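You operate a simulated robot arm through the tools that you are given. There is no shell and no other tool. Be economical: measure what you need, move in short steps, check, and stop when the job is done.

You are at the controls of a simulated robot arm. One attempt, no reset.

Task
Zero the yellow register, then wipe up the grease stain.
Fine: it sits in the white box and stays there; switch the box on and off again; use the yellow pad and put it back. What is to be rubbed or washed off counts as gone when no trace of it is left.

The check looks at the end state, three seconds after you hand in, the way a careful person would. Anything else that was tipped, shoved, dropped, spilled or broken makes it a failure.

Robot
A 7-joint arm with a two-finger parallel gripper, fixed in place. Base frame: the origin is at the foot of the arm, x ahead of it, y to its left, z up; the work surface is at about z = 80. Readings come in cm, rad, newtons and seconds.
With the tool pointing down near the work surface it reaches from about 30 to 70 cm from the base axis. Its first joint turns from -1.152 to 1.152 rad. Payload 1.57 kg.
Tool frame: the origin (TCP) lies between the finger pads and is the grasp point; the fingertips stand 3 cm ahead of it; z points along the fingers, y is the line along which they close. Largest opening 11 cm; finger width 2.4, thickness 1.2; the body of the gripper, 4.8 by 11.2 cm, starts 7.8 cm behind the TCP.
Orientation is that of the tool frame in the base frame, as a unit quaternion [w, x, y, z]. With the fingers straight down and closing along the base's y, the tool's x points along the base's -x, its y along +y and its z along -z.

Tools
- The arm moves only by the tool jog_arm. Its argument "targets" is text: rows parted by semicolons, each of 7 numbers parted by spaces: the shift along the tool's x, y, z in mm, then the turn, a rotation vector about the tool's x, y, z in rad, then the opening, from 0 (shut) to 1 (fully open). In form: dx dy dz ax ay az jaw; .... A call has 1 to 8 rows; each row is the pose to reach, as a shift and turn from the pose commanded when the call began, along the tool's axes at that moment. A row lasts 0.2 s, in which the tool goes at most 5 cm and 0.15 rad; a call with a longer step from one row to the next is refused whole, and so is a gripper value outside its range. A pose out of reach is approached as far as the arm can. The call stops where the force on the tool passes 40 N (or 10 N more than at its start, if that is more) or the arm is blocked; 0.2 s more then pass. Each finger travels about 10.8 cm/s and halts on what it meets, pressing with about 33 N; the grip force reading is that of the motor and also rises with nothing between the fingers. The clock runs only during rows and for 0.2 s after the last one: add rows that repeat a pose to give the fingers time. The reply holds the time, the measured pose of the TCP, the force on the tool along the base axes, the opening and the grip force, in the units named above and with some noise, with the torque about the TCP (base axes, N m) and any sound that the robot's microphone picked up.
- Cameras (640 x 400 px; columns grow to the right, rows downward): "scene" is fixed at [14.5, -38.02, 139.98]; the picture's right is [0.91, -0.41, 0.00], its down [-0.25, -0.55, -0.79] and it looks along [0.33, 0.72, -0.61] (base axes); focal length 335 px, centre (320, 200). "wrist" rides on the gripper at [7, 1.6, -14.1] in the tool frame; the picture's right is [-0.23, 0.97, 0.00], its down [-0.86, -0.20, -0.48] and it looks along [-0.47, -0.11, 0.88] (tool axes); focal length 222 px, centre (320, 200). There is no depth. A picture from a camera that has moved, and an enlarged one, comes with that camera's place and axes in the base frame and with its lens.
- get_image(camera): a new picture of that camera. It takes no simulated time.
- zoom(camera, box): a new picture of the part [left, top, right, bottom] of that camera's present view, enlarged. It takes no simulated time.
- close_job(): hands the job in; it is judged then, once.

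Go step by step. Nothing tells you positions but the pictures and the camera data: compare them with the known pose of the tool, close in by small moves and look again before you grip or let go. The budget is 120 turns and 68 pictures, counting those below and the enlarged ones. Unless the task says otherwise, let go and move clear before handing in, and close with one line.

The tools are called after "Call:" as a command line: name --argument value ..., lists and objects as JSON in quotes. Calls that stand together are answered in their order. jog_arm: Moves the arm, as the interface text tells. Its arguments: {"type":"object","properties":{"targets":{"type":"string"}},"required":["targets"]} The other tools are called the same way: get_image (camera) takes a picture; zoom (camera, box) takes an enlarged picture of a part of a camera's view; close_job () hands the job in.

At the start:

```text
t: 0.0
tcp_pos: [44.53, 16.67, 116.72]
tcp_rot: [0.0, 0.0, 1.0, 0.0]
contact_force: [0.7, 0.4, -0.3]
wrist_torque: [0.01, -0.04, -0.05]
finger_gap: 11.01
grasp_force: 0.0
```

scene: 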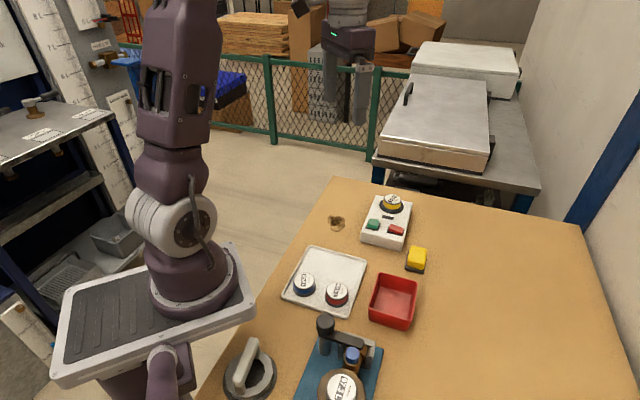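
wrist: 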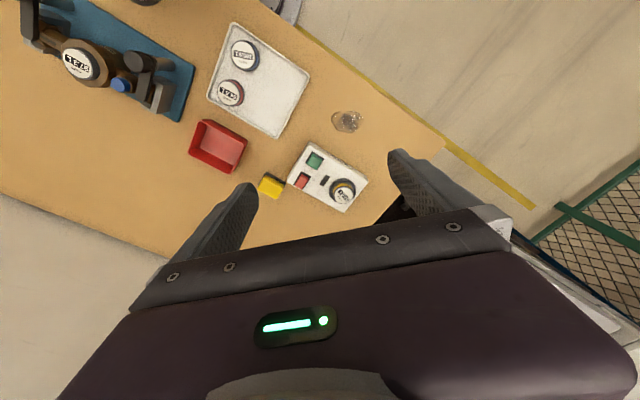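

I see a white box with a yellow register in it, green and red buttons, a yellow pad next to it, and a brown stain near the box. I'll enlarge those areas first.

Call:
zoom --camera "scene" --box '[310, 180, 450, 280]'

Call:
zoom --camera "wrist" --box '[240, 90, 400, 220]'

Call:
zoom --camera "scene" --box '[210, 240, 430, 400]'

```text
4.00 times, centred on (380, 230) of scene
camera zoom: at [14.5, -38.02, 139.98], right [0.91, -0.41, 0.0], down [-0.25, -0.55, -0.79], along [0.33, 0.72, -0.61], focal length 1341 px, centre (80, 80)
```

zoom: 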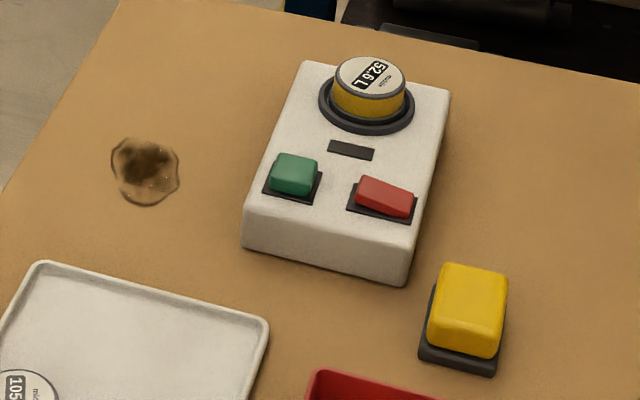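

```text
3.08 times, centred on (320, 155) of wrist
camera zoom: at [37.47, 18.2, 131.03], right [0.23, 0.97, 0.0], down [0.86, -0.2, 0.48], along [0.47, -0.11, -0.88], focal length 684 px, centre (320, 338)
```

zoom: 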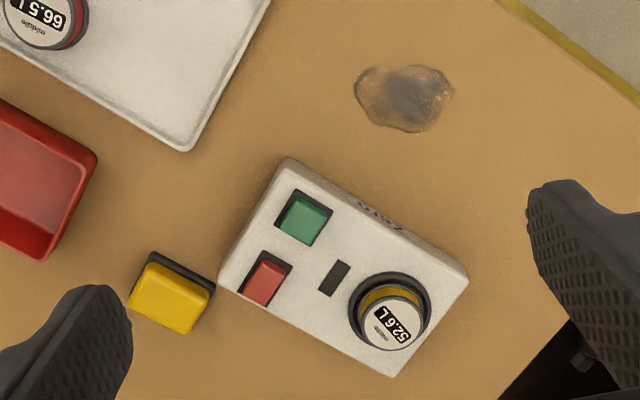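

```text
2.50 times, centred on (320, 320) of scene
camera zoom: at [14.5, -38.02, 139.98], right [0.91, -0.41, 0.0], down [-0.25, -0.55, -0.79], along [0.33, 0.72, -0.61], focal length 838 px, centre (320, -100)
```

zoom: 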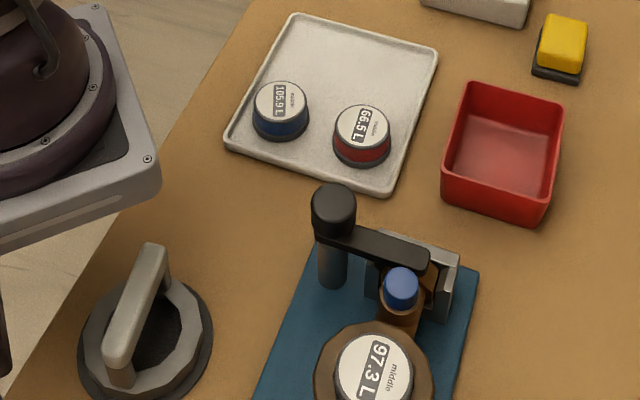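

The box sits at about 45°, with green near (52.3, 13.3), red near (56.3, 9.3) and the register near (60.7, 17.6). The pad is near (56.6, 1.4) and the stain near (46.9, 22). I'll close the fingers and move to above the buttons for a closer look.

Call:
jog_arm --targets "-20 -9 40 0 0 0 0.6; -39 -17 80 0 0 0 0.3; -60 -26 115 0 0 0 0; -78 -34 140 0 0 0 0; -78 -34 140 0 0 0 0"

Call:
get_image --camera "wrist"

Call:
zoom --camera "scene" --box '[310, 140, 450, 280]'

```text
t: 1.2
tcp_pos: [52.41, 13.37, 102.87]
tcp_rot: [0.0, 0.0, 1.0, 0.0]
contact_force: [0.2, 0.0, -0.3]
wrist_torque: [0.02, 0.01, -0.01]
finger_gap: 0.02
grasp_force: 21.3
```

```text
62 pictures are left
camera wrist: at [45.31, 14.9, 116.95], right [0.23, 0.97, 0.0], down [0.85, -0.2, 0.48], along [0.47, -0.11, -0.88], focal length 222 px, centre (320, 200)
```

wrist: 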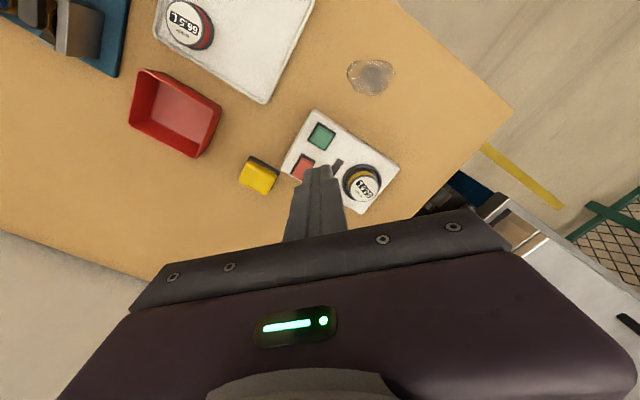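

```text
2.86 times, centred on (380, 210) of scene
camera zoom: at [14.5, -38.02, 139.98], right [0.91, -0.41, 0.0], down [-0.25, -0.55, -0.79], along [0.33, 0.72, -0.61], focal length 958 px, centre (149, 171)
```

zoom: 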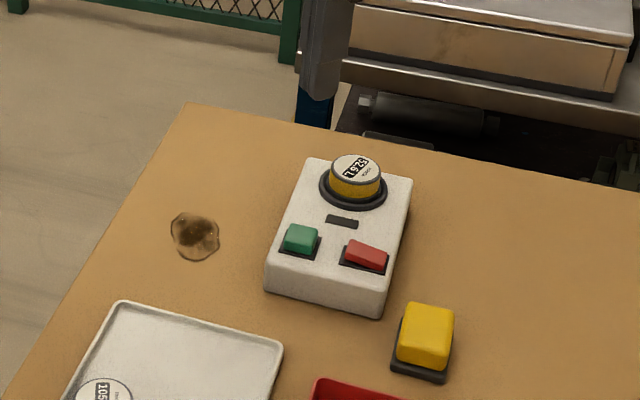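

Call:
zoom --camera "wrist" --box '[230, 100, 410, 215]'

Call:
zoom --camera "scene" --box '[355, 190, 435, 275]'

```text
3.48 times, centred on (320, 158) of wrist
camera zoom: at [45.31, 14.9, 116.95], right [0.23, 0.97, 0.0], down [0.85, -0.2, 0.48], along [0.47, -0.11, -0.88], focal length 773 px, centre (320, 348)
```

zoom: 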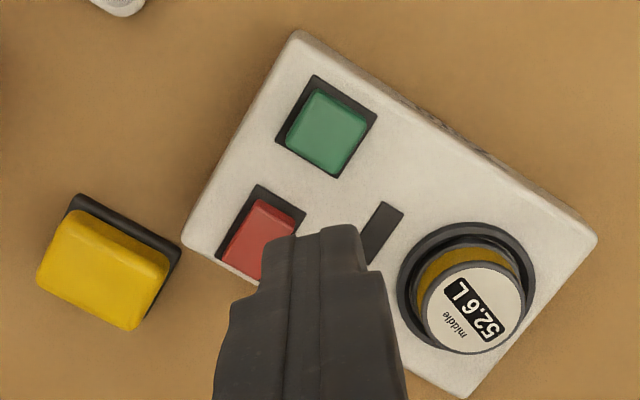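

```text
4.71 times, centred on (395, 232) of scene
camera zoom: at [14.5, -38.02, 139.98], right [0.91, -0.41, 0.0], down [-0.25, -0.55, -0.79], along [0.33, 0.72, -0.61], focal length 1578 px, centre (-33, 47)
```

zoom: 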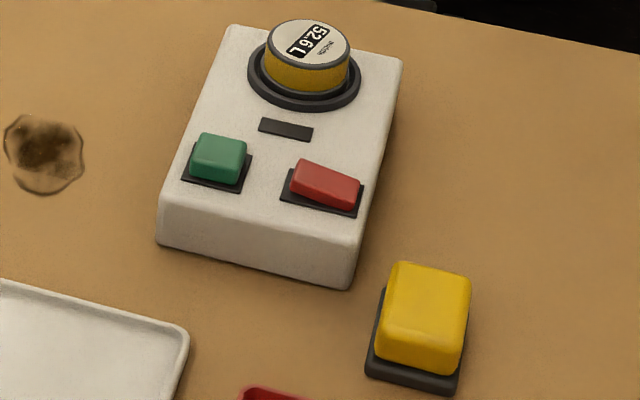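

Green is on the near-left of the box and directly under the closed fingers. I'll come down to just above it.

Call:
jog_arm --targets "0 0 40 0 0 0 0; 0 0 80 0 0 0 0; 0 0 110 0 0 0 0; 0 0 124 0 0 0 0; 0 0 124 0 0 0 0"

Call:
zoom --camera "scene" --box '[355, 190, 435, 275]'

Call:
zoom --camera "wrist" --box '[230, 80, 430, 215]'

```text
t: 2.4
tcp_pos: [52.21, 13.36, 90.28]
tcp_rot: [0.0, 0.0, 1.0, 0.0]
contact_force: [-0.5, -0.3, -0.2]
wrist_torque: [0.01, 0.03, -0.02]
finger_gap: 0.0
grasp_force: 21.1
```

```text
4.71 times, centred on (395, 232) of scene
camera zoom: at [14.5, -38.02, 139.98], right [0.91, -0.41, 0.0], down [-0.25, -0.55, -0.79], along [0.33, 0.72, -0.61], focal length 1578 px, centre (-33, 47)
```

zoom: 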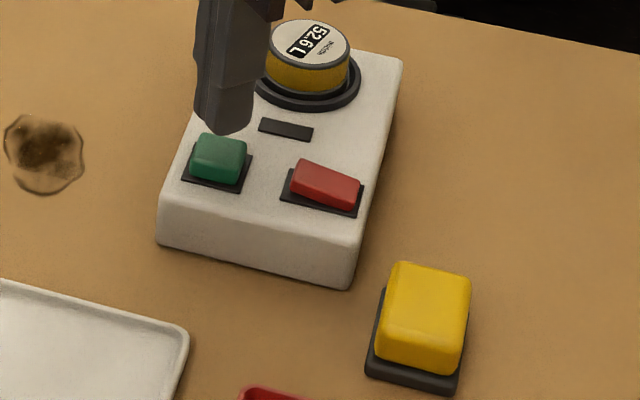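

```text
2.96 times, centred on (330, 148) of wrist
camera zoom: at [45.33, 14.79, 104.51], right [0.23, 0.97, 0.0], down [0.86, -0.2, 0.48], along [0.47, -0.11, -0.88], focal length 658 px, centre (290, 356)
```

zoom: 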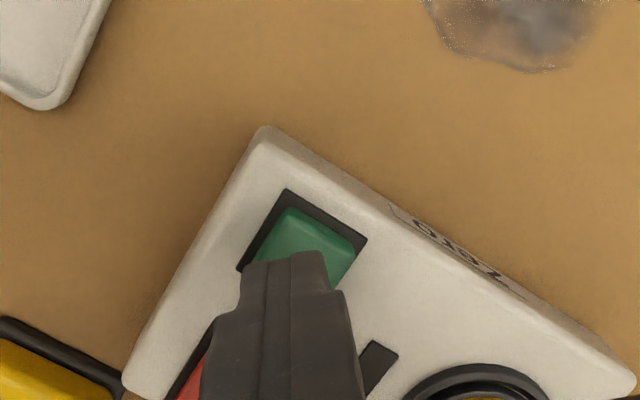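

The fingertips line up with green. I'll press in small steps and back off.

Call:
jog_arm --targets "0 0 10 0 0 0 0; 0 0 18 0 0 0 0; 0 0 23 0 0 0 0; 0 0 27 0 0 0 0; 0 0 27 0 0 0 0"

Call:
zoom --camera "scene" --box '[355, 190, 435, 275]'

```text
t: 3.6
tcp_pos: [52.31, 13.23, 87.76]
tcp_rot: [-0.001, 0.0, 1.0, -0.001]
contact_force: [-1.9, 0.3, 7.0]
wrist_torque: [-0.03, 0.11, 0.02]
finger_gap: 0.0
grasp_force: 21.8
heard: click
```

```text
4.71 times, centred on (395, 232) of scene
camera zoom: at [14.48, -38.02, 139.99], right [0.91, -0.41, 0.0], down [-0.25, -0.55, -0.79], along [0.33, 0.72, -0.61], focal length 1578 px, centre (-33, 47)
```

zoom: 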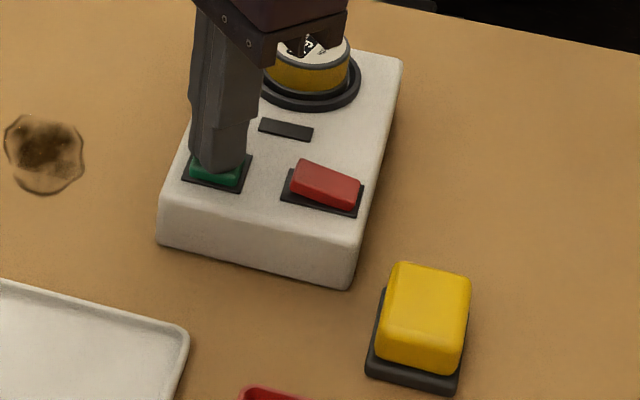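

I heard a click. I'll lift off and check the display and lamp.

Call:
jog_arm --targets "0 0 -25 0 0 0 0; 0 0 -60 0 0 0 0; 0 0 -60 0 0 0 0"

Call:
zoom --camera "scene" --box '[355, 190, 435, 275]'

Call:
zoom --camera "wrist" --box '[250, 90, 430, 215]'

```text
t: 4.4
tcp_pos: [52.24, 13.18, 93.7]
tcp_rot: [0.0, 0.0, 1.0, 0.0]
contact_force: [-0.8, -0.4, -0.3]
wrist_torque: [-0.01, -0.01, 0.01]
finger_gap: 0.0
grasp_force: 21.2
```

```text
4.71 times, centred on (395, 232) of scene
camera zoom: at [14.5, -38.02, 139.98], right [0.91, -0.41, 0.0], down [-0.25, -0.55, -0.79], along [0.33, 0.72, -0.61], focal length 1578 px, centre (-33, 47)
```

zoom: 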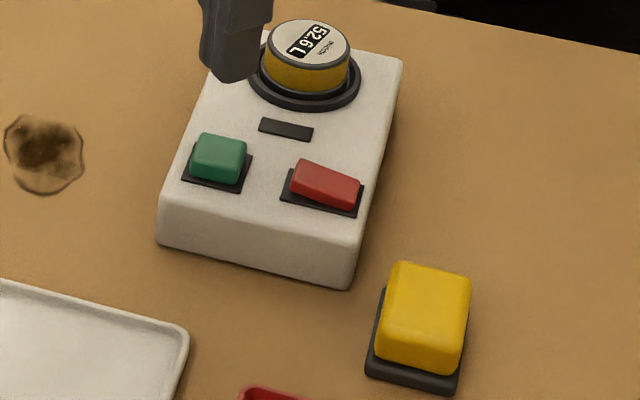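

```text
3.20 times, centred on (340, 152) of wrist
camera zoom: at [45.32, 14.83, 107.89], right [0.23, 0.97, 0.0], down [0.86, -0.2, 0.48], along [0.47, -0.11, -0.88], focal length 711 px, centre (256, 352)
```

zoom: 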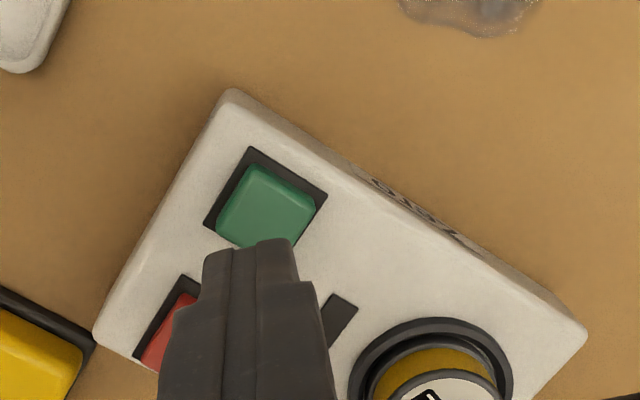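

Green springs back, the lamp is dark and the register still reads 52.6 L, so the box isn't powered. Red looks like a tilted rocker, so I'll move back for a clear view of it.

Call:
jog_arm --targets "25 -25 -25 0 0 0 0; 50 -50 -50 0 0 0 0; 80 -50 -50 0 0 0 0; 80 -50 -50 0 0 0 0"

Call:
get_image --camera "wrist"

Call:
zoom --camera "scene" --box '[380, 210, 420, 250]'

```text
t: 5.4
tcp_pos: [44.34, 8.36, 98.49]
tcp_rot: [0.001, 0.0, 1.0, -0.001]
contact_force: [-0.8, -0.2, 0.2]
wrist_torque: [-0.03, -0.03, -0.01]
finger_gap: 0.0
grasp_force: 21.0
```

```text
53 pictures are left
camera wrist: at [37.27, 9.79, 112.68], right [0.23, 0.97, 0.0], down [0.85, -0.2, 0.48], along [0.47, -0.11, -0.88], focal length 222 px, centre (320, 200)
```

wrist: 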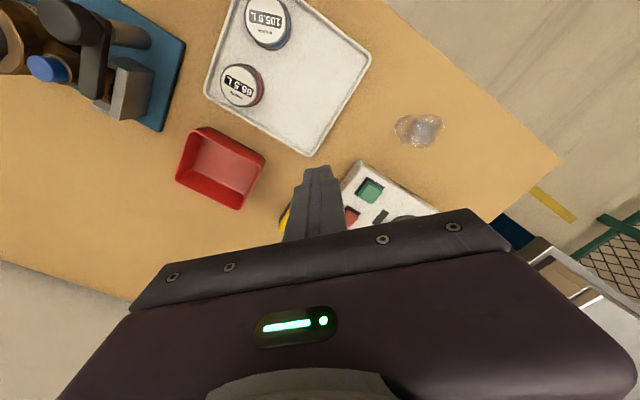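

```text
10.00 times, centred on (400, 230) of scene
camera zoom: at [14.5, -38.02, 139.98], right [0.91, -0.41, 0.0], down [-0.25, -0.55, -0.79], along [0.33, 0.72, -0.61], focal length 3352 px, centre (-480, -100)
```

zoom: 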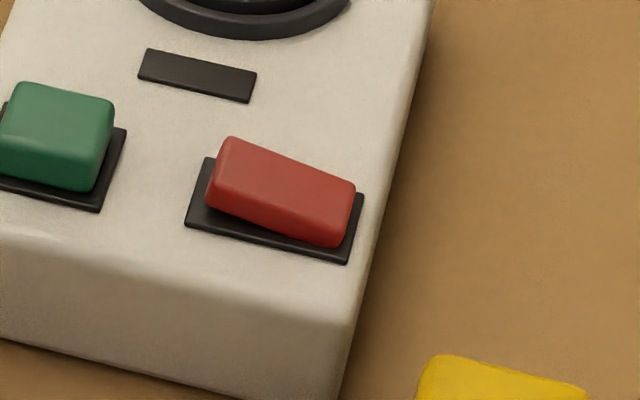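

Red is a rocker with its green-side end raised and its outer end down, which I take as off. Green is probably the zero button. I'll turn the tool 45° to match the box and hover over the rocker's raised end.

Call:
jog_arm --targets "-20 4 0 0 0 -0.13 0; -40 8 0 0 0 -0.26 0; -60 12 0 0 0 -0.39 0; -80 15 0 0 0 -0.52 0; -100 17 20 0 0 -0.65 0; -111 19 50 0 0 -0.785 0; -111 19 70 0 0 -0.785 0; -111 19 70 0 0 -0.785 0"

Call:
zoom --camera "scene" --box '[355, 190, 435, 275]'

Call:
get_image --camera "wrist"

```text
t: 7.2
tcp_pos: [55.45, 10.27, 91.69]
tcp_rot: [0.0, -0.382, 0.924, 0.0]
contact_force: [0.0, -0.3, 0.3]
wrist_torque: [0.04, -0.01, 0.03]
finger_gap: 0.01
grasp_force: 21.5
```

```text
4.71 times, centred on (395, 232) of scene
camera zoom: at [14.5, -38.02, 139.98], right [0.91, -0.41, 0.0], down [-0.25, -0.55, -0.79], along [0.33, 0.72, -0.61], focal length 1578 px, centre (-33, 47)
```

zoom: 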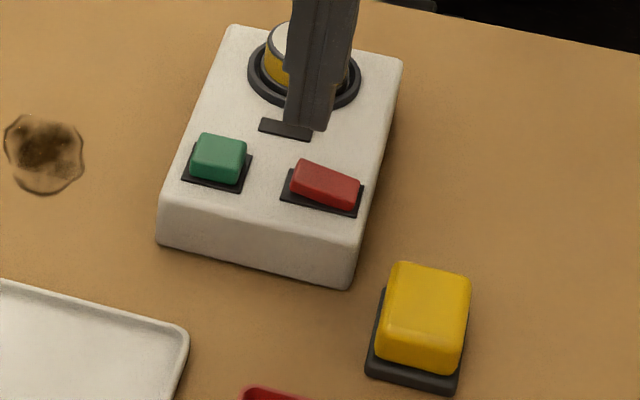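

```text
50 pictures are left
camera wrist: at [49.24, 6.37, 105.92], right [-0.53, 0.85, 0.0], down [0.75, 0.46, 0.48], along [0.41, 0.25, -0.88], focal length 222 px, centre (320, 200)
```

wrist: 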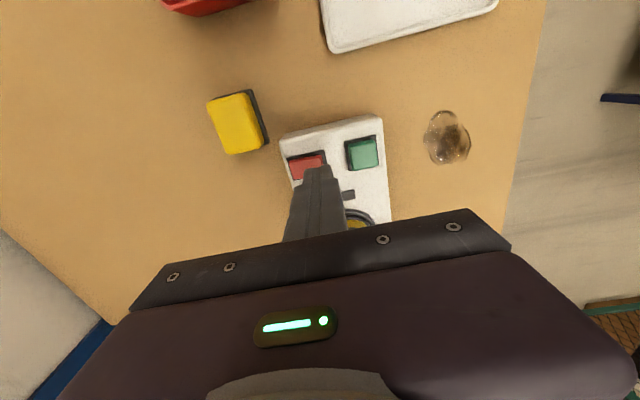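

The tip is over the rocker's raised end. I'll shift 3 mm outward and press down.

Call:
jog_arm --targets "0 4 15 0 0 0 0; 0 4 28 0 0 0 0; 0 4 36 0 0 0 0; 0 4 41 0 0 0 0; 0 4 41 0 0 0 0"

Call:
zoom --camera "scene" --box '[355, 190, 435, 275]'

```text
t: 8.6
tcp_pos: [54.99, 10.44, 87.82]
tcp_rot: [-0.001, -0.384, 0.924, 0.001]
contact_force: [-7.2, 0.6, 13.1]
wrist_torque: [-0.07, 0.15, -0.03]
finger_gap: 0.0
grasp_force: 21.0
stopped in row 5: the force on the tool passed its limit at 42 N (the readings are from after the stop); the commanded pose is now the measured one
```

```text
4.71 times, centred on (395, 232) of scene
camera zoom: at [14.46, -38.03, 139.99], right [0.91, -0.41, 0.0], down [-0.25, -0.55, -0.79], along [0.33, 0.72, -0.61], focal length 1578 px, centre (-33, 47)
```

zoom: 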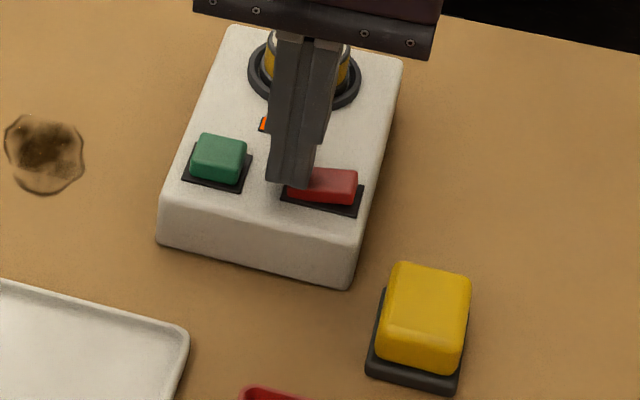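

The lamp has lit orange, so the box is on. I'll lift, move over to green and check the register.

Call:
jog_arm --targets "0 0 -20 0 0 0 0; 0 0 -30 0 0 0 0; 0 38 -30 0 0 0 0; 0 38 -30 0 0 0 0"

Call:
zoom --camera "scene" --box '[355, 190, 435, 275]'

```text
t: 9.6
tcp_pos: [52.57, 13.1, 90.69]
tcp_rot: [0.0, -0.382, 0.924, 0.001]
contact_force: [0.7, -0.7, 0.5]
wrist_torque: [0.0, 0.0, -0.05]
finger_gap: 0.0
grasp_force: 21.5
```

```text
4.71 times, centred on (395, 232) of scene
camera zoom: at [14.5, -38.02, 139.98], right [0.91, -0.41, 0.0], down [-0.25, -0.55, -0.79], along [0.33, 0.72, -0.61], focal length 1578 px, centre (-33, 47)
```

zoom: 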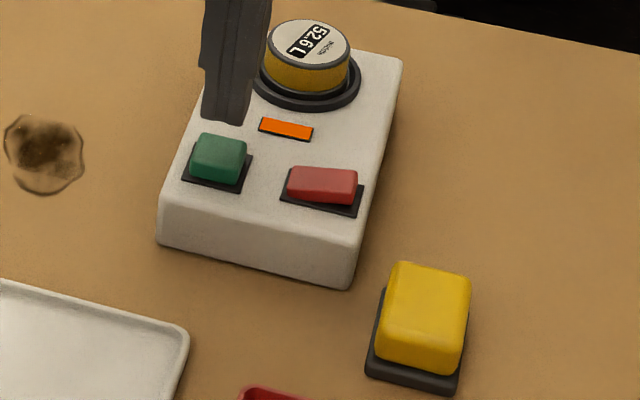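

The box is on and still reads 52.6 L. Next I press green.

Call:
jog_arm --targets "0 0 14 0 0 0 0; 0 0 22 0 0 0 0; 0 0 27 0 0 0 0; 0 0 31 0 0 0 0; 0 0 31 0 0 0 0; 0 0 0 0 0 0 0; 0 0 0 0 0 0 0"

Call:
zoom --camera "scene" --box '[355, 190, 435, 275]'

```text
t: 11.2
tcp_pos: [52.37, 13.11, 90.71]
tcp_rot: [-0.001, -0.383, 0.924, 0.001]
contact_force: [-0.2, -0.9, 0.3]
wrist_torque: [-0.01, -0.01, -0.01]
finger_gap: 0.0
grasp_force: 20.9
heard: click
```

```text
4.71 times, centred on (395, 232) of scene
camera zoom: at [14.5, -38.02, 139.98], right [0.91, -0.41, 0.0], down [-0.25, -0.55, -0.79], along [0.33, 0.72, -0.61], focal length 1578 px, centre (-33, 47)
```

zoom: 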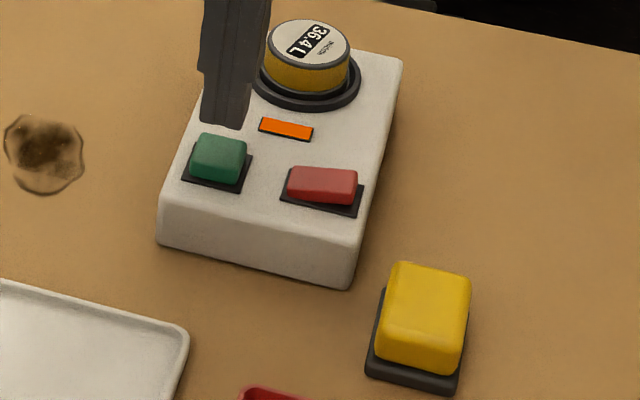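

It now reads 36.4 L. It may be counting down on its own or only while green is held, so I'll wait a moment and look.

Call:
jog_arm --targets "0 0 0 0 0 0 0; 0 0 0 0 0 0 0; 0 0 0 0 0 0 0; 0 0 0 0 0 0 0; 0 0 0 0 0 0 0"

Call:
zoom --camera "scene" --box '[355, 190, 435, 275]'

```text
t: 12.4
tcp_pos: [52.31, 13.02, 90.63]
tcp_rot: [0.0, -0.384, 0.923, 0.001]
contact_force: [0.3, 0.3, 1.1]
wrist_torque: [0.01, 0.0, 0.02]
finger_gap: 0.0
grasp_force: 21.0
```

```text
4.71 times, centred on (395, 232) of scene
camera zoom: at [14.5, -38.02, 139.98], right [0.91, -0.41, 0.0], down [-0.25, -0.55, -0.79], along [0.33, 0.72, -0.61], focal length 1578 px, centre (-33, 47)
```

zoom: 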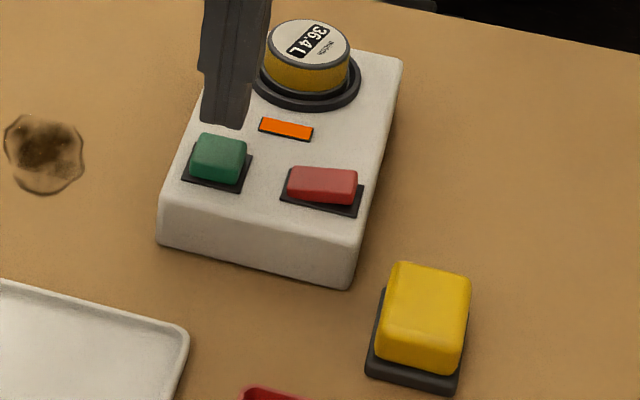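

It stays at 36.4, so it only counts while green is pressed. I'll press and hold for about a second.

Call:
jog_arm --targets "0 0 16 0 0 0 0; 0 0 25 0 0 0 0; 0 0 31 0 0 0 0; 0 0 31 0 0 0 0; 0 0 31 0 0 0 0; 0 0 31 0 0 0 0"

Call:
zoom --camera "scene" --box '[355, 190, 435, 275]'

Call:
get_image --camera "wrist"

```text
t: 13.8
tcp_pos: [52.33, 13.15, 87.63]
tcp_rot: [0.0, -0.385, 0.923, 0.0]
contact_force: [-2.5, 1.0, 15.3]
wrist_torque: [-0.07, 0.12, -0.05]
finger_gap: 0.0
grasp_force: 21.5
heard: click
```

```text
4.71 times, centred on (395, 232) of scene
camera zoom: at [14.47, -38.03, 139.99], right [0.91, -0.41, 0.0], down [-0.25, -0.55, -0.79], along [0.33, 0.72, -0.61], focal length 1578 px, centre (-33, 47)
```

zoom: 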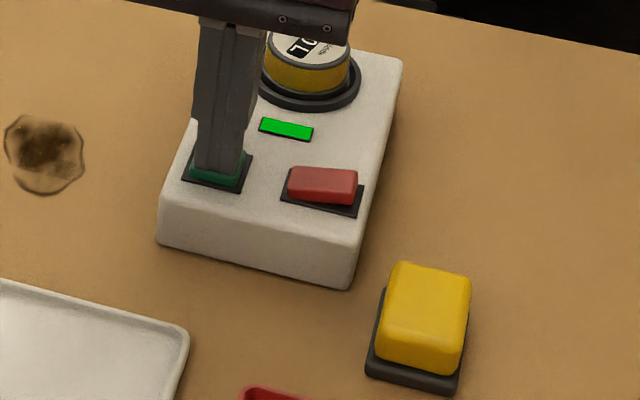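

```text
44 pictures are left
camera wrist: at [46.18, 9.22, 101.83], right [-0.53, 0.85, 0.0], down [0.74, 0.46, 0.48], along [0.41, 0.25, -0.88], focal length 222 px, centre (320, 200)
```

wrist: 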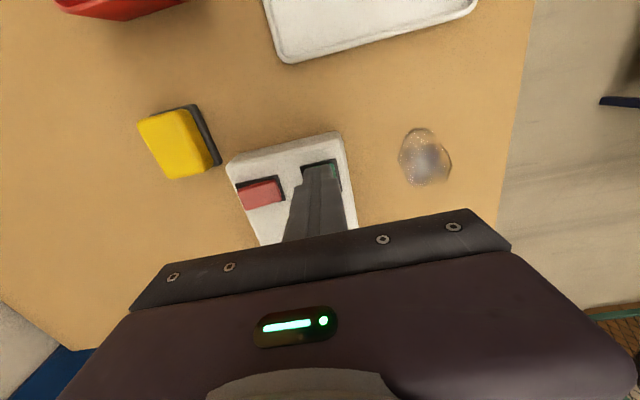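

The lamp has turned green. I'll lift and read the display.

Call:
jog_arm --targets "0 0 0 0 0 0 0; 0 0 -20 0 0 0 0; 0 0 -35 0 0 0 0; 0 0 -35 0 0 0 0"

Call:
zoom --camera "scene" --box '[355, 190, 435, 275]'

```text
t: 14.8
tcp_pos: [52.44, 13.03, 91.11]
tcp_rot: [0.0, -0.383, 0.924, 0.001]
contact_force: [0.2, 0.2, 0.8]
wrist_torque: [-0.01, -0.01, -0.02]
finger_gap: 0.0
grasp_force: 21.3
```

```text
4.71 times, centred on (395, 232) of scene
camera zoom: at [14.5, -38.02, 139.98], right [0.91, -0.41, 0.0], down [-0.25, -0.55, -0.79], along [0.33, 0.72, -0.61], focal length 1578 px, centre (-33, 47)
```

zoom: 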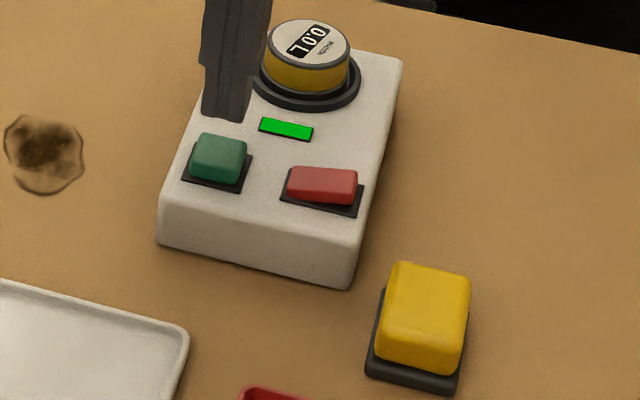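

The register reads 0.0 L. Now I'll switch off by pressing the rocker's outer end.

Call:
jog_arm --targets "0 -37 -5 0 0 0 0; 0 -74 -5 0 0 0 0; 0 -74 10 0 0 0 0; 0 -74 20 0 0 0 0; 0 -74 27 0 0 0 0; 0 -74 32 0 0 0 0; 0 -74 32 0 0 0 0"

Call:
zoom --camera "scene" --box '[355, 190, 435, 275]'

```text
t: 16.4
tcp_pos: [57.72, 7.94, 87.78]
tcp_rot: [0.0, -0.384, 0.923, 0.0]
contact_force: [-0.2, 0.5, 0.1]
wrist_torque: [0.0, 0.0, 0.0]
finger_gap: 0.03
grasp_force: 21.1
```

```text
4.71 times, centred on (395, 232) of scene
camera zoom: at [14.5, -38.02, 139.98], right [0.91, -0.41, 0.0], down [-0.25, -0.55, -0.79], along [0.33, 0.72, -0.61], focal length 1578 px, centre (-33, 47)
```

zoom: 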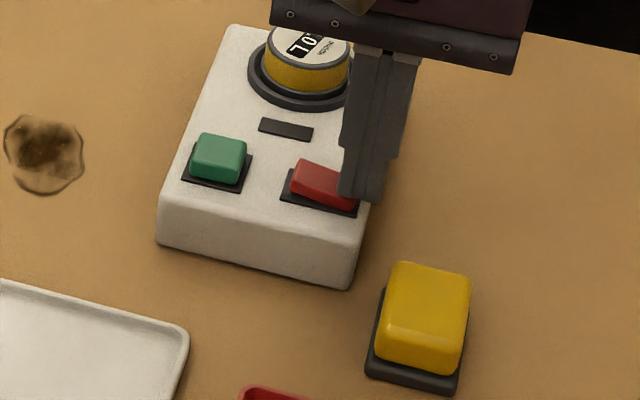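

The lamp is dark, so the box is off. I'll lift away, open the fingers and hover over the pad.

Call:
jog_arm --targets "0 0 -40 0 0 0 0; 0 0 -85 0 0 0 0; 25 -20 -110 0 0 0 0.4; 54 -38 -130 0 0 0 0.8; 54 -38 -130 0 0 0 1; 54 -38 -130 0 0 0 1"

Call:
get_image --camera "wrist"

Call:
zoom --camera "scene" --box '[350, 180, 450, 280]'

```text
t: 17.8
tcp_pos: [56.29, 1.46, 100.92]
tcp_rot: [-0.001, -0.384, 0.923, 0.001]
contact_force: [0.2, -1.0, -0.7]
wrist_torque: [-0.03, 0.03, -0.01]
finger_gap: 11.0
grasp_force: 0.1
```

```text
41 pictures are left
camera wrist: at [50.21, -2.4, 115.04], right [-0.53, 0.85, 0.0], down [0.75, 0.46, 0.48], along [0.41, 0.25, -0.88], focal length 222 px, centre (320, 200)
```

wrist: 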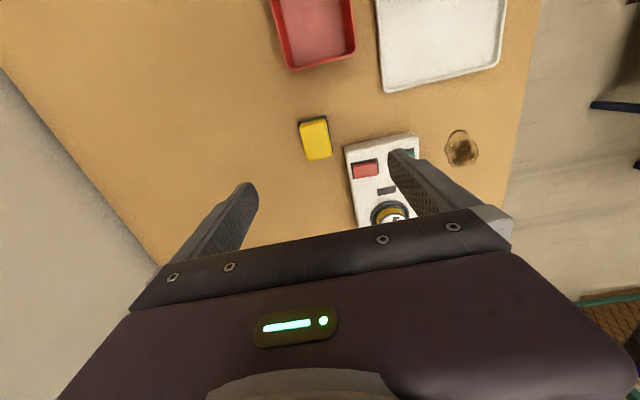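

```text
4.00 times, centred on (400, 230) of scene
camera zoom: at [14.5, -38.02, 139.98], right [0.91, -0.41, 0.0], down [-0.25, -0.55, -0.79], along [0.33, 0.72, -0.61], focal length 1341 px, centre (0, 80)
```

zoom: 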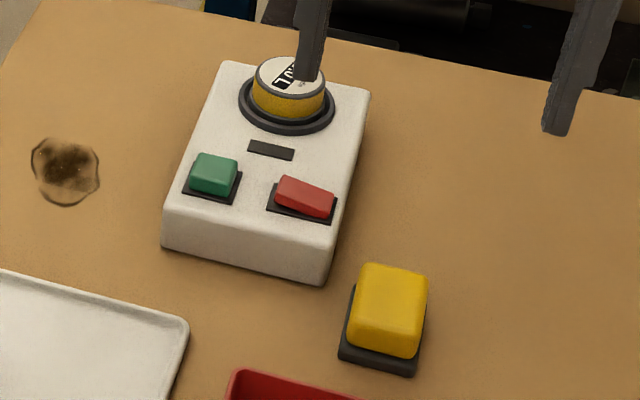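

Call:
zoom --camera "wrist" --box '[270, 95, 370, 175]'

Call:
zoom --camera "scene" --box '[395, 235, 440, 280]'

```text
5.00 times, centred on (320, 135) of wrist
camera zoom: at [50.21, -2.4, 115.04], right [-0.53, 0.85, 0.0], down [0.75, 0.46, 0.48], along [0.41, 0.25, -0.88], focal length 1111 px, centre (320, 525)
```

zoom: 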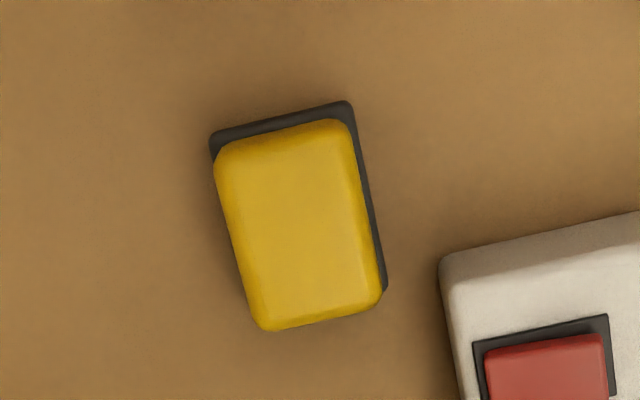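

```text
8.89 times, centred on (418, 258) of scene
camera zoom: at [14.5, -38.02, 139.98], right [0.91, -0.41, 0.0], down [-0.25, -0.55, -0.79], along [0.33, 0.72, -0.61], focal length 2980 px, centre (-547, -311)
```

zoom: 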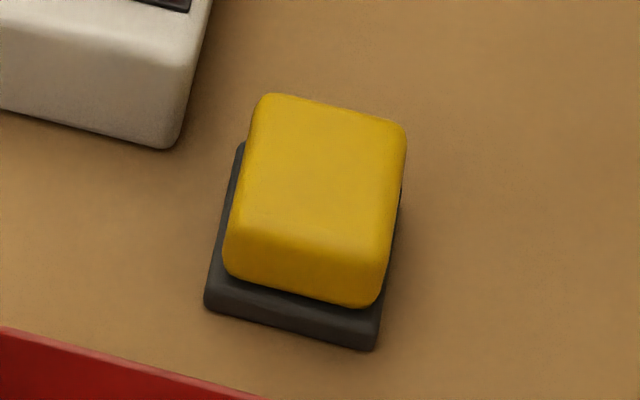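

The pad is a 3.7 by 5.2 cm block centred near (57.0, 1.15), with its top near z = 83.3 and its long axis at about 42°. I'll align with it and go down, keeping the fingers open around it.

Call:
jog_arm --targets "-2.5 -7 20 0 0 0.05 0.65; -2.5 -7 60 0 0 0.05 0.65; -2.5 -7 100 0 0 0.05 0.65; -2.5 -7 120 0 0 0.05 0.65; -2.5 -7 120 0 0 0.05 0.65"

Call:
get_image --camera "wrist"

Call:
zoom --camera "scene" --box '[370, 210, 460, 290]'

```text
t: 19.0
tcp_pos: [56.98, 1.05, 88.72]
tcp_rot: [0.001, -0.36, 0.933, 0.001]
contact_force: [0.0, 0.1, -0.8]
wrist_torque: [0.0, -0.01, 0.03]
finger_gap: 7.13
grasp_force: 0.0
```

```text
37 pictures are left
camera wrist: at [50.73, -2.54, 102.99], right [-0.49, 0.87, 0.0], down [0.77, 0.43, 0.48], along [0.42, 0.23, -0.88], focal length 222 px, centre (320, 200)
```

wrist: 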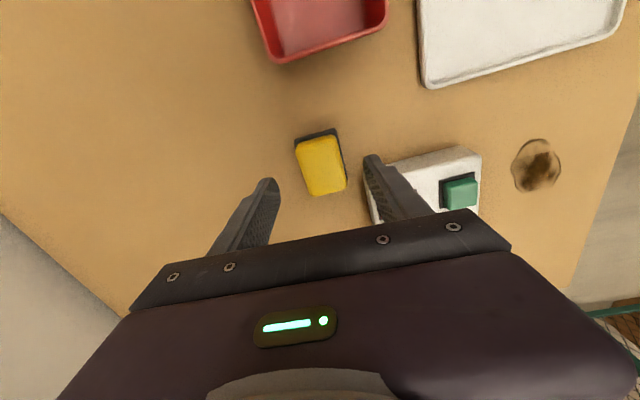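

```text
5.00 times, centred on (415, 250) of scene
camera zoom: at [14.5, -38.02, 139.98], right [0.91, -0.41, 0.0], down [-0.25, -0.55, -0.79], along [0.33, 0.72, -0.61], focal length 1676 px, centre (-155, -50)
```

zoom: 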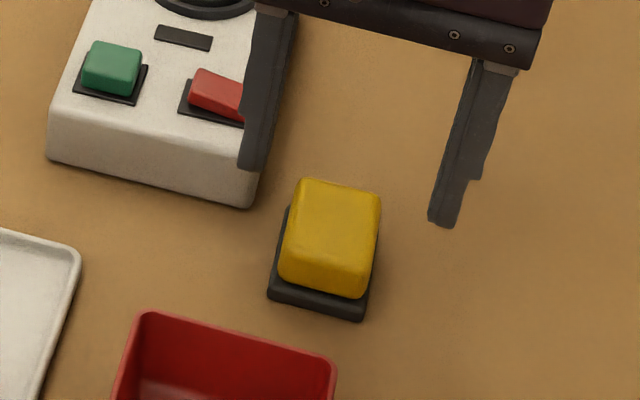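

The pad sits midway between the fingers. I'll go down until the tips are just above its dark base, then grip.

Call:
jog_arm --targets "0 0 20 0 0 0 0.65; 0 0 35 0 0 0 0.65; 0 0 41 0 0 0 0.65; 0 0 41 0 0 0 0.65"

Call:
zoom --camera "scene" --box '[370, 210, 460, 290]'

Call:
zoom --camera "wrist" --box '[240, 100, 400, 220]'

```text
t: 20.0
tcp_pos: [57.09, 1.05, 84.72]
tcp_rot: [0.0, -0.36, 0.933, 0.0]
contact_force: [1.2, -1.0, 0.1]
wrist_torque: [-0.01, 0.0, 0.02]
finger_gap: 7.17
grasp_force: 0.1
```

```text
5.00 times, centred on (415, 250) of scene
camera zoom: at [14.5, -38.02, 139.98], right [0.91, -0.41, 0.0], down [-0.25, -0.55, -0.79], along [0.33, 0.72, -0.61], focal length 1676 px, centre (-155, -50)
```

zoom: 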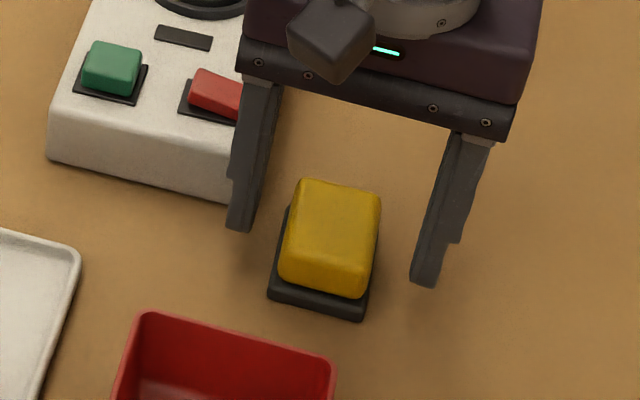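

```text
3.33 times, centred on (320, 160) of wrist
camera zoom: at [50.85, -2.44, 98.95], right [-0.49, 0.87, 0.0], down [0.77, 0.43, 0.48], along [0.42, 0.23, -0.88], focal length 740 px, centre (320, 333)
```

zoom: 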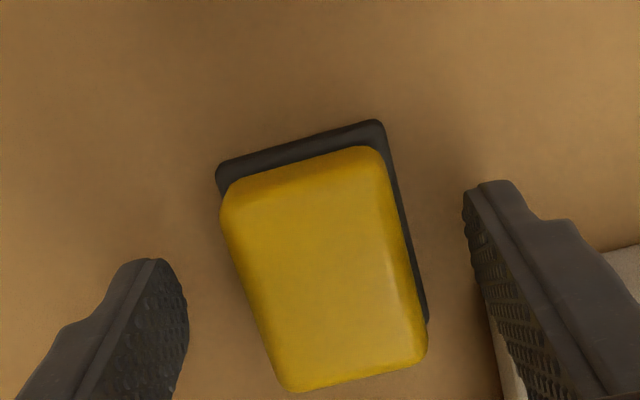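

The pad is centred and aligned, so I'll close on it.

Call:
jog_arm --targets "0 0 0 0 0 0 0.5; 0 0 0 0 0 0 0.4; 0 0 0 0 0 0 0.3; 0 0 0 0 0 0 0.25; 0 0 0 0 0 0 0.2; 0 0 0 0 0 0 0.2"

Call:
zoom --camera "scene" --box '[370, 210, 460, 290]'

```text
t: 21.4
tcp_pos: [57.2, 1.29, 84.76]
tcp_rot: [-0.001, -0.36, 0.933, 0.0]
contact_force: [0.2, -0.2, 1.0]
wrist_torque: [-0.03, 0.03, 0.03]
finger_gap: 3.87
grasp_force: 33.2
```

```text
5.00 times, centred on (415, 250) of scene
camera zoom: at [14.5, -38.02, 139.98], right [0.91, -0.41, 0.0], down [-0.25, -0.55, -0.79], along [0.33, 0.72, -0.61], focal length 1676 px, centre (-155, -50)
```

zoom: 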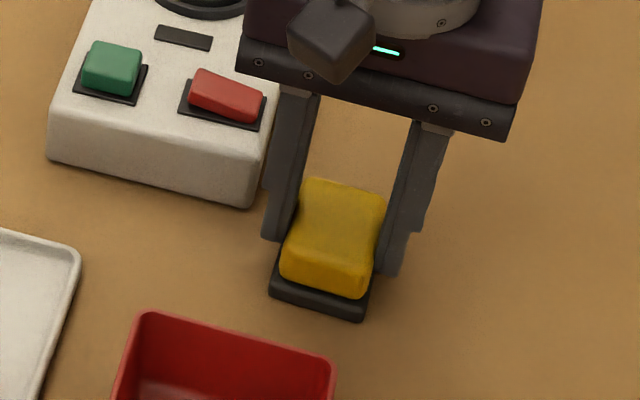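

The pad is gripped and dented slightly between the fingers. I'll lift it a little and see what comes up.

Call:
jog_arm --targets "0 0 -10 0 0 0 0.2; 0 0 -25 0 0 0 0.2; 0 0 -40 0 0 0 0.2; 0 0 -40 0 0 0 0.2"

Call:
zoom --camera "scene" --box '[370, 210, 460, 290]'

```text
t: 22.4
tcp_pos: [57.25, 1.13, 88.93]
tcp_rot: [0.001, -0.36, 0.933, 0.001]
contact_force: [0.1, 0.6, -0.4]
wrist_torque: [-0.01, 0.01, 0.02]
finger_gap: 3.87
grasp_force: 33.3
```

```text
5.00 times, centred on (415, 250) of scene
camera zoom: at [14.5, -38.02, 139.98], right [0.91, -0.41, 0.0], down [-0.25, -0.55, -0.79], along [0.33, 0.72, -0.61], focal length 1676 px, centre (-155, -50)
```

zoom: 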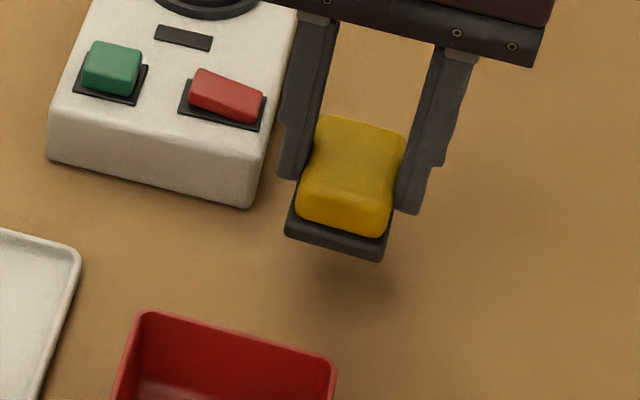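

The dark layer is the pad's own backing, so the whole block came up. Its home pose is TCP (57.15, 1.15, 84.7) in this orientation. I'll carry it high over the box to the stain near (46.9, 21.9).

Call:
jog_arm --targets "0 0 -40 0 0 0 0.2; 0 0 -80 0 0 0 0.2; -13 45 -80 0 0 0 0.2; -26 90 -80 0 0 0 0.2; -39 135 -80 0 0 0 0.2; -52 180 -80 0 0 0 0.2; -63 224 -80 0 0 0 0.2; -63 224 -80 0 0 0 0.2"

Call:
jog_arm --targets "0 0 40 0 0 0 0.2; 0 0 80 0 0 0 0.2; 0 0 100 0 0 0 0.2; 0 0 100 0 0 0 0.2"

Call:
get_image --camera "scene"

Call:
get_image --camera "wrist"

```text
t: 24.2
tcp_pos: [46.91, 22.13, 96.74]
tcp_rot: [0.0, -0.36, 0.933, 0.001]
contact_force: [0.0, 0.0, -0.3]
wrist_torque: [0.0, 0.0, 0.0]
finger_gap: 3.89
grasp_force: 33.4
```

```text
t: 25.2
tcp_pos: [47.01, 22.03, 86.92]
tcp_rot: [0.001, -0.36, 0.933, 0.001]
contact_force: [-0.3, -0.2, -1.2]
wrist_torque: [0.02, 0.03, 0.02]
finger_gap: 3.89
grasp_force: 32.9
```

```text
31 pictures are left
```

scene: 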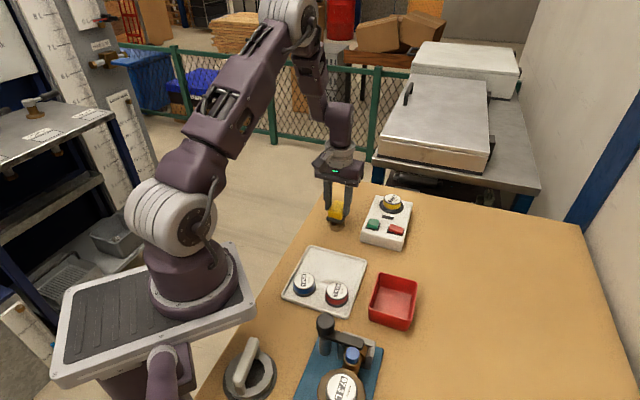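

```text
30 pictures are left
camera wrist: at [40.65, 18.49, 101.08], right [-0.49, 0.87, 0.0], down [0.77, 0.43, 0.48], along [0.42, 0.23, -0.88], focal length 222 px, centre (320, 200)
```

wrist: 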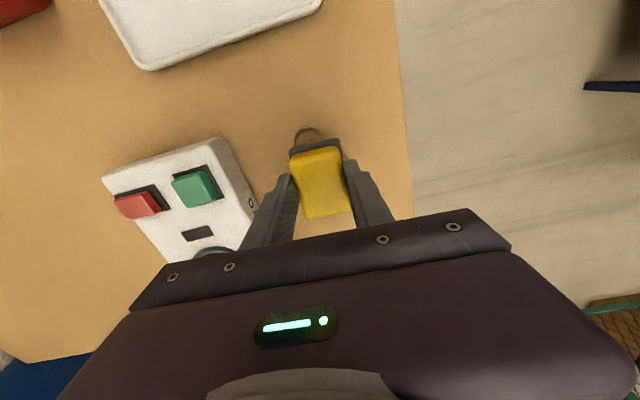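

The pad hangs about 2 cm above the stain. I'll lower it until it presses lightly.

Call:
jog_arm --targets "0 0 14 0 0 0 0.2; 0 0 20 0 0 0 0.2; 0 0 24 0 0 0 0.2; 0 0 26 0 0 0 0.2; 0 0 26 0 0 0 0.2"

```text
t: 26.4
tcp_pos: [46.83, 22.09, 84.23]
tcp_rot: [0.001, -0.36, 0.933, 0.002]
contact_force: [-5.7, 3.7, 28.4]
wrist_torque: [0.08, 0.11, 0.02]
finger_gap: 3.9
grasp_force: 32.6
```

It's in contact at about 28 N, so I'll ease up slightly and stroke along the pad's long axis.

Call:
jog_arm --targets "0 0 -1.5 0 0 0 0.2; 20 0 -1.5 0 0 0 0.2; 40 0 -1.5 0 0 0 0.2; 20 0 -1.5 0 0 0 0.2; 0 0 -1.5 0 0 0 0.2; -20 0 -1.5 0 0 0 0.2; -40 0 -1.5 0 0 0 0.2; -40 0 -1.5 0 0 0 0.2"

```text
t: 28.2
tcp_pos: [49.87, 24.61, 84.39]
tcp_rot: [0.001, -0.36, 0.933, 0.001]
contact_force: [-0.3, 0.1, -1.7]
wrist_torque: [0.0, 0.0, 0.02]
finger_gap: 3.88
grasp_force: 33.0
```

The pressure dropped off at the end of that stroke. I'll press a little more and run the neighbouring lane.

Call:
jog_arm --targets "0 0 1 0 0 0 0.2; 20 0 1 0 0 0 0.2; 40 0 1 0 0 0 0.2; 60 0 1 0 0 0 0.2; 80 0 1 0 0 0 0.2; 80 18 1 0 0 0 0.2; 60 18 1 0 0 0 0.2; 40 18 1 0 0 0 0.2"

Call:
jog_arm --targets "-20 0 0 0 0 0 0.2; -40 0 0 0 0 0 0.2; -40 -18 0 0 0 0 0.2; -40 -36 0 0 0 0 0.2; -20 -36 0 0 0 0 0.2; 0 -36 0 0 0 0 0.2; 20 -36 0 0 0 0 0.2; 40 -36 0 0 0 0 0.2"

Call:
zoom --camera "scene" --box '[290, 170, 400, 270]'

```text
t: 30.0
tcp_pos: [45.64, 23.17, 84.17]
tcp_rot: [0.001, -0.359, 0.933, 0.001]
contact_force: [-0.3, -0.3, -0.6]
wrist_torque: [-0.03, 0.04, -0.01]
finger_gap: 3.9
grasp_force: 32.8
```

```text
t: 31.8
tcp_pos: [45.02, 18.09, 84.25]
tcp_rot: [0.0, -0.36, 0.933, 0.0]
contact_force: [0.0, -0.4, 0.0]
wrist_torque: [-0.02, -0.02, 0.0]
finger_gap: 3.87
grasp_force: 33.2
```

```text
4.00 times, centred on (345, 220) of scene
camera zoom: at [14.5, -38.02, 139.98], right [0.91, -0.41, 0.0], down [-0.25, -0.55, -0.79], along [0.33, 0.72, -0.61], focal length 1341 px, centre (220, 120)
```

zoom: 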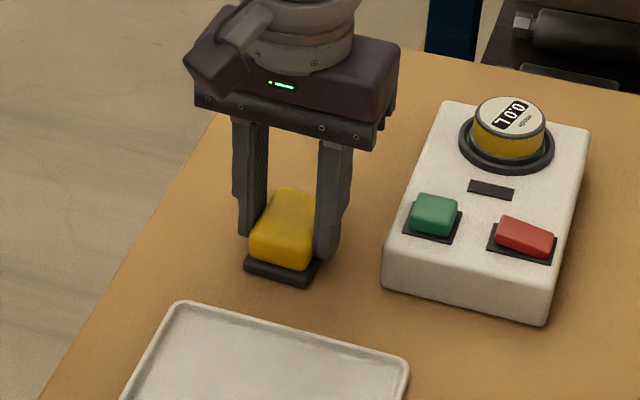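

The readings show almost no pressure here. I'll lift off and look at the stain.

Call:
jog_arm --targets "0 0 -30 0 0 0 0.2; 0 0 -70 0 0 0 0.2; 0 -40 -100 0 0 0 0.2; 0 -40 -100 0 0 0 0.2"

Call:
zoom --camera "scene" --box '[290, 170, 400, 270]'

Call:
get_image --camera "wrist"

```text
t: 32.8
tcp_pos: [47.56, 15.03, 94.3]
tcp_rot: [0.0, -0.36, 0.933, 0.001]
contact_force: [0.2, -0.6, -0.3]
wrist_torque: [-0.02, -0.02, 0.02]
finger_gap: 3.88
grasp_force: 32.9
```

```text
4.00 times, centred on (345, 220) of scene
camera zoom: at [14.5, -38.02, 139.98], right [0.91, -0.41, 0.0], down [-0.25, -0.55, -0.79], along [0.33, 0.72, -0.61], focal length 1341 px, centre (220, 120)
```

zoom: 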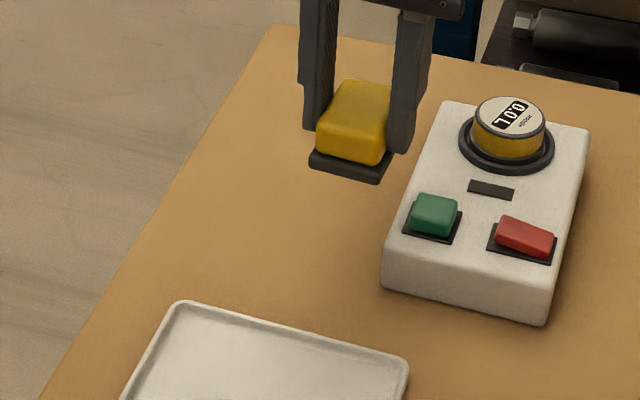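

```text
27 pictures are left
camera wrist: at [41.3, 11.36, 108.54], right [-0.49, 0.87, 0.0], down [0.77, 0.43, 0.48], along [0.42, 0.23, -0.88], focal length 222 px, centre (320, 200)
```

wrist: 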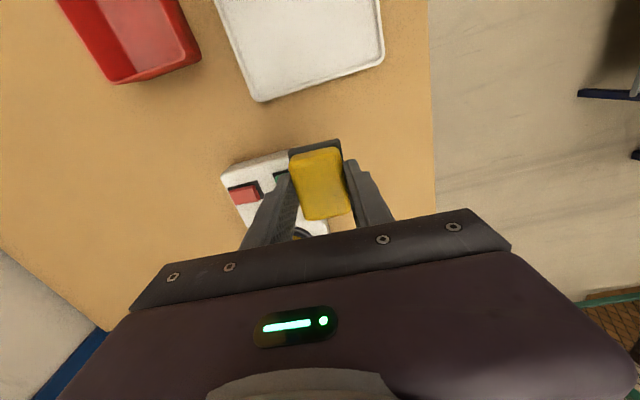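

The stain looks gone. I'll carry the pad back over its home spot and check the cleaned area with nothing in the way.

Call:
jog_arm --targets "0 0 -30 0 0 0 0.2; 6 -42 -30 0 0 0 0.2; 12 -84 -30 0 0 0 0.2; 17 -126 -30 0 0 0 0.2; 22 -167 -30 0 0 0 0.2; 22 -167 -30 0 0 0 0.2; 22 -167 0 0 0 0 0.2; 22 -167 0 0 0 0 0.2"

Call:
zoom --camera "scene" --box '[305, 190, 365, 250]'

Call:
zoom --camera "scene" --box '[370, 190, 460, 290]'

Call:
get_image --camera "wrist"

```text
t: 34.6
tcp_pos: [57.4, 1.14, 94.08]
tcp_rot: [0.001, -0.36, 0.933, 0.001]
contact_force: [-0.1, -0.2, -0.7]
wrist_torque: [0.0, -0.04, 0.0]
finger_gap: 3.88
grasp_force: 32.8
```

```text
6.67 times, centred on (335, 220) of scene
camera zoom: at [14.5, -38.02, 139.98], right [0.91, -0.41, 0.0], down [-0.25, -0.55, -0.79], along [0.33, 0.72, -0.61], focal length 2235 px, centre (220, 67)
```

zoom: 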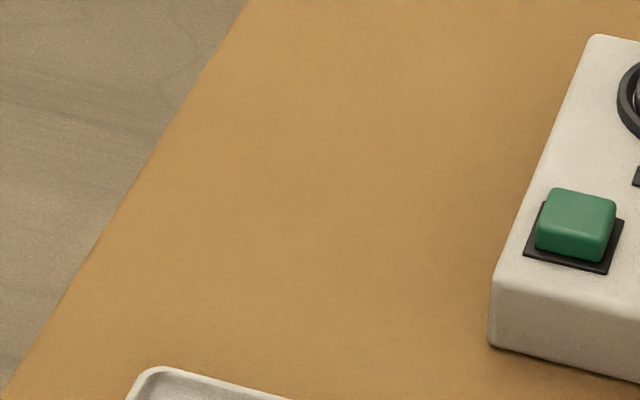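

```text
4.00 times, centred on (415, 240) of scene
camera zoom: at [14.5, -38.02, 139.98], right [0.91, -0.41, 0.0], down [-0.25, -0.55, -0.79], along [0.33, 0.72, -0.61], focal length 1341 px, centre (-60, 40)
```

zoom: 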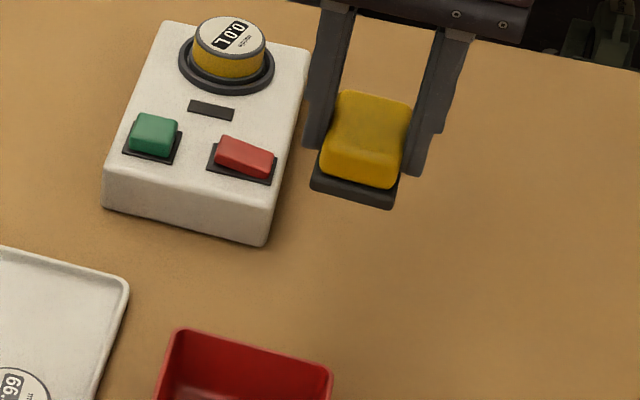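

```text
24 pictures are left
camera wrist: at [51.1, -2.33, 108.42], right [-0.49, 0.87, 0.0], down [0.77, 0.43, 0.48], along [0.42, 0.23, -0.88], focal length 222 px, centre (320, 200)
```

wrist: 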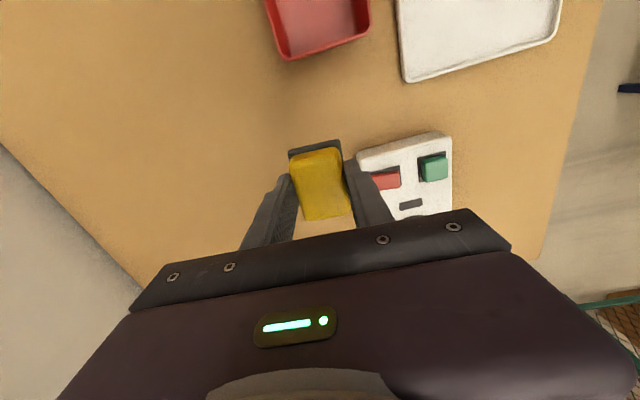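

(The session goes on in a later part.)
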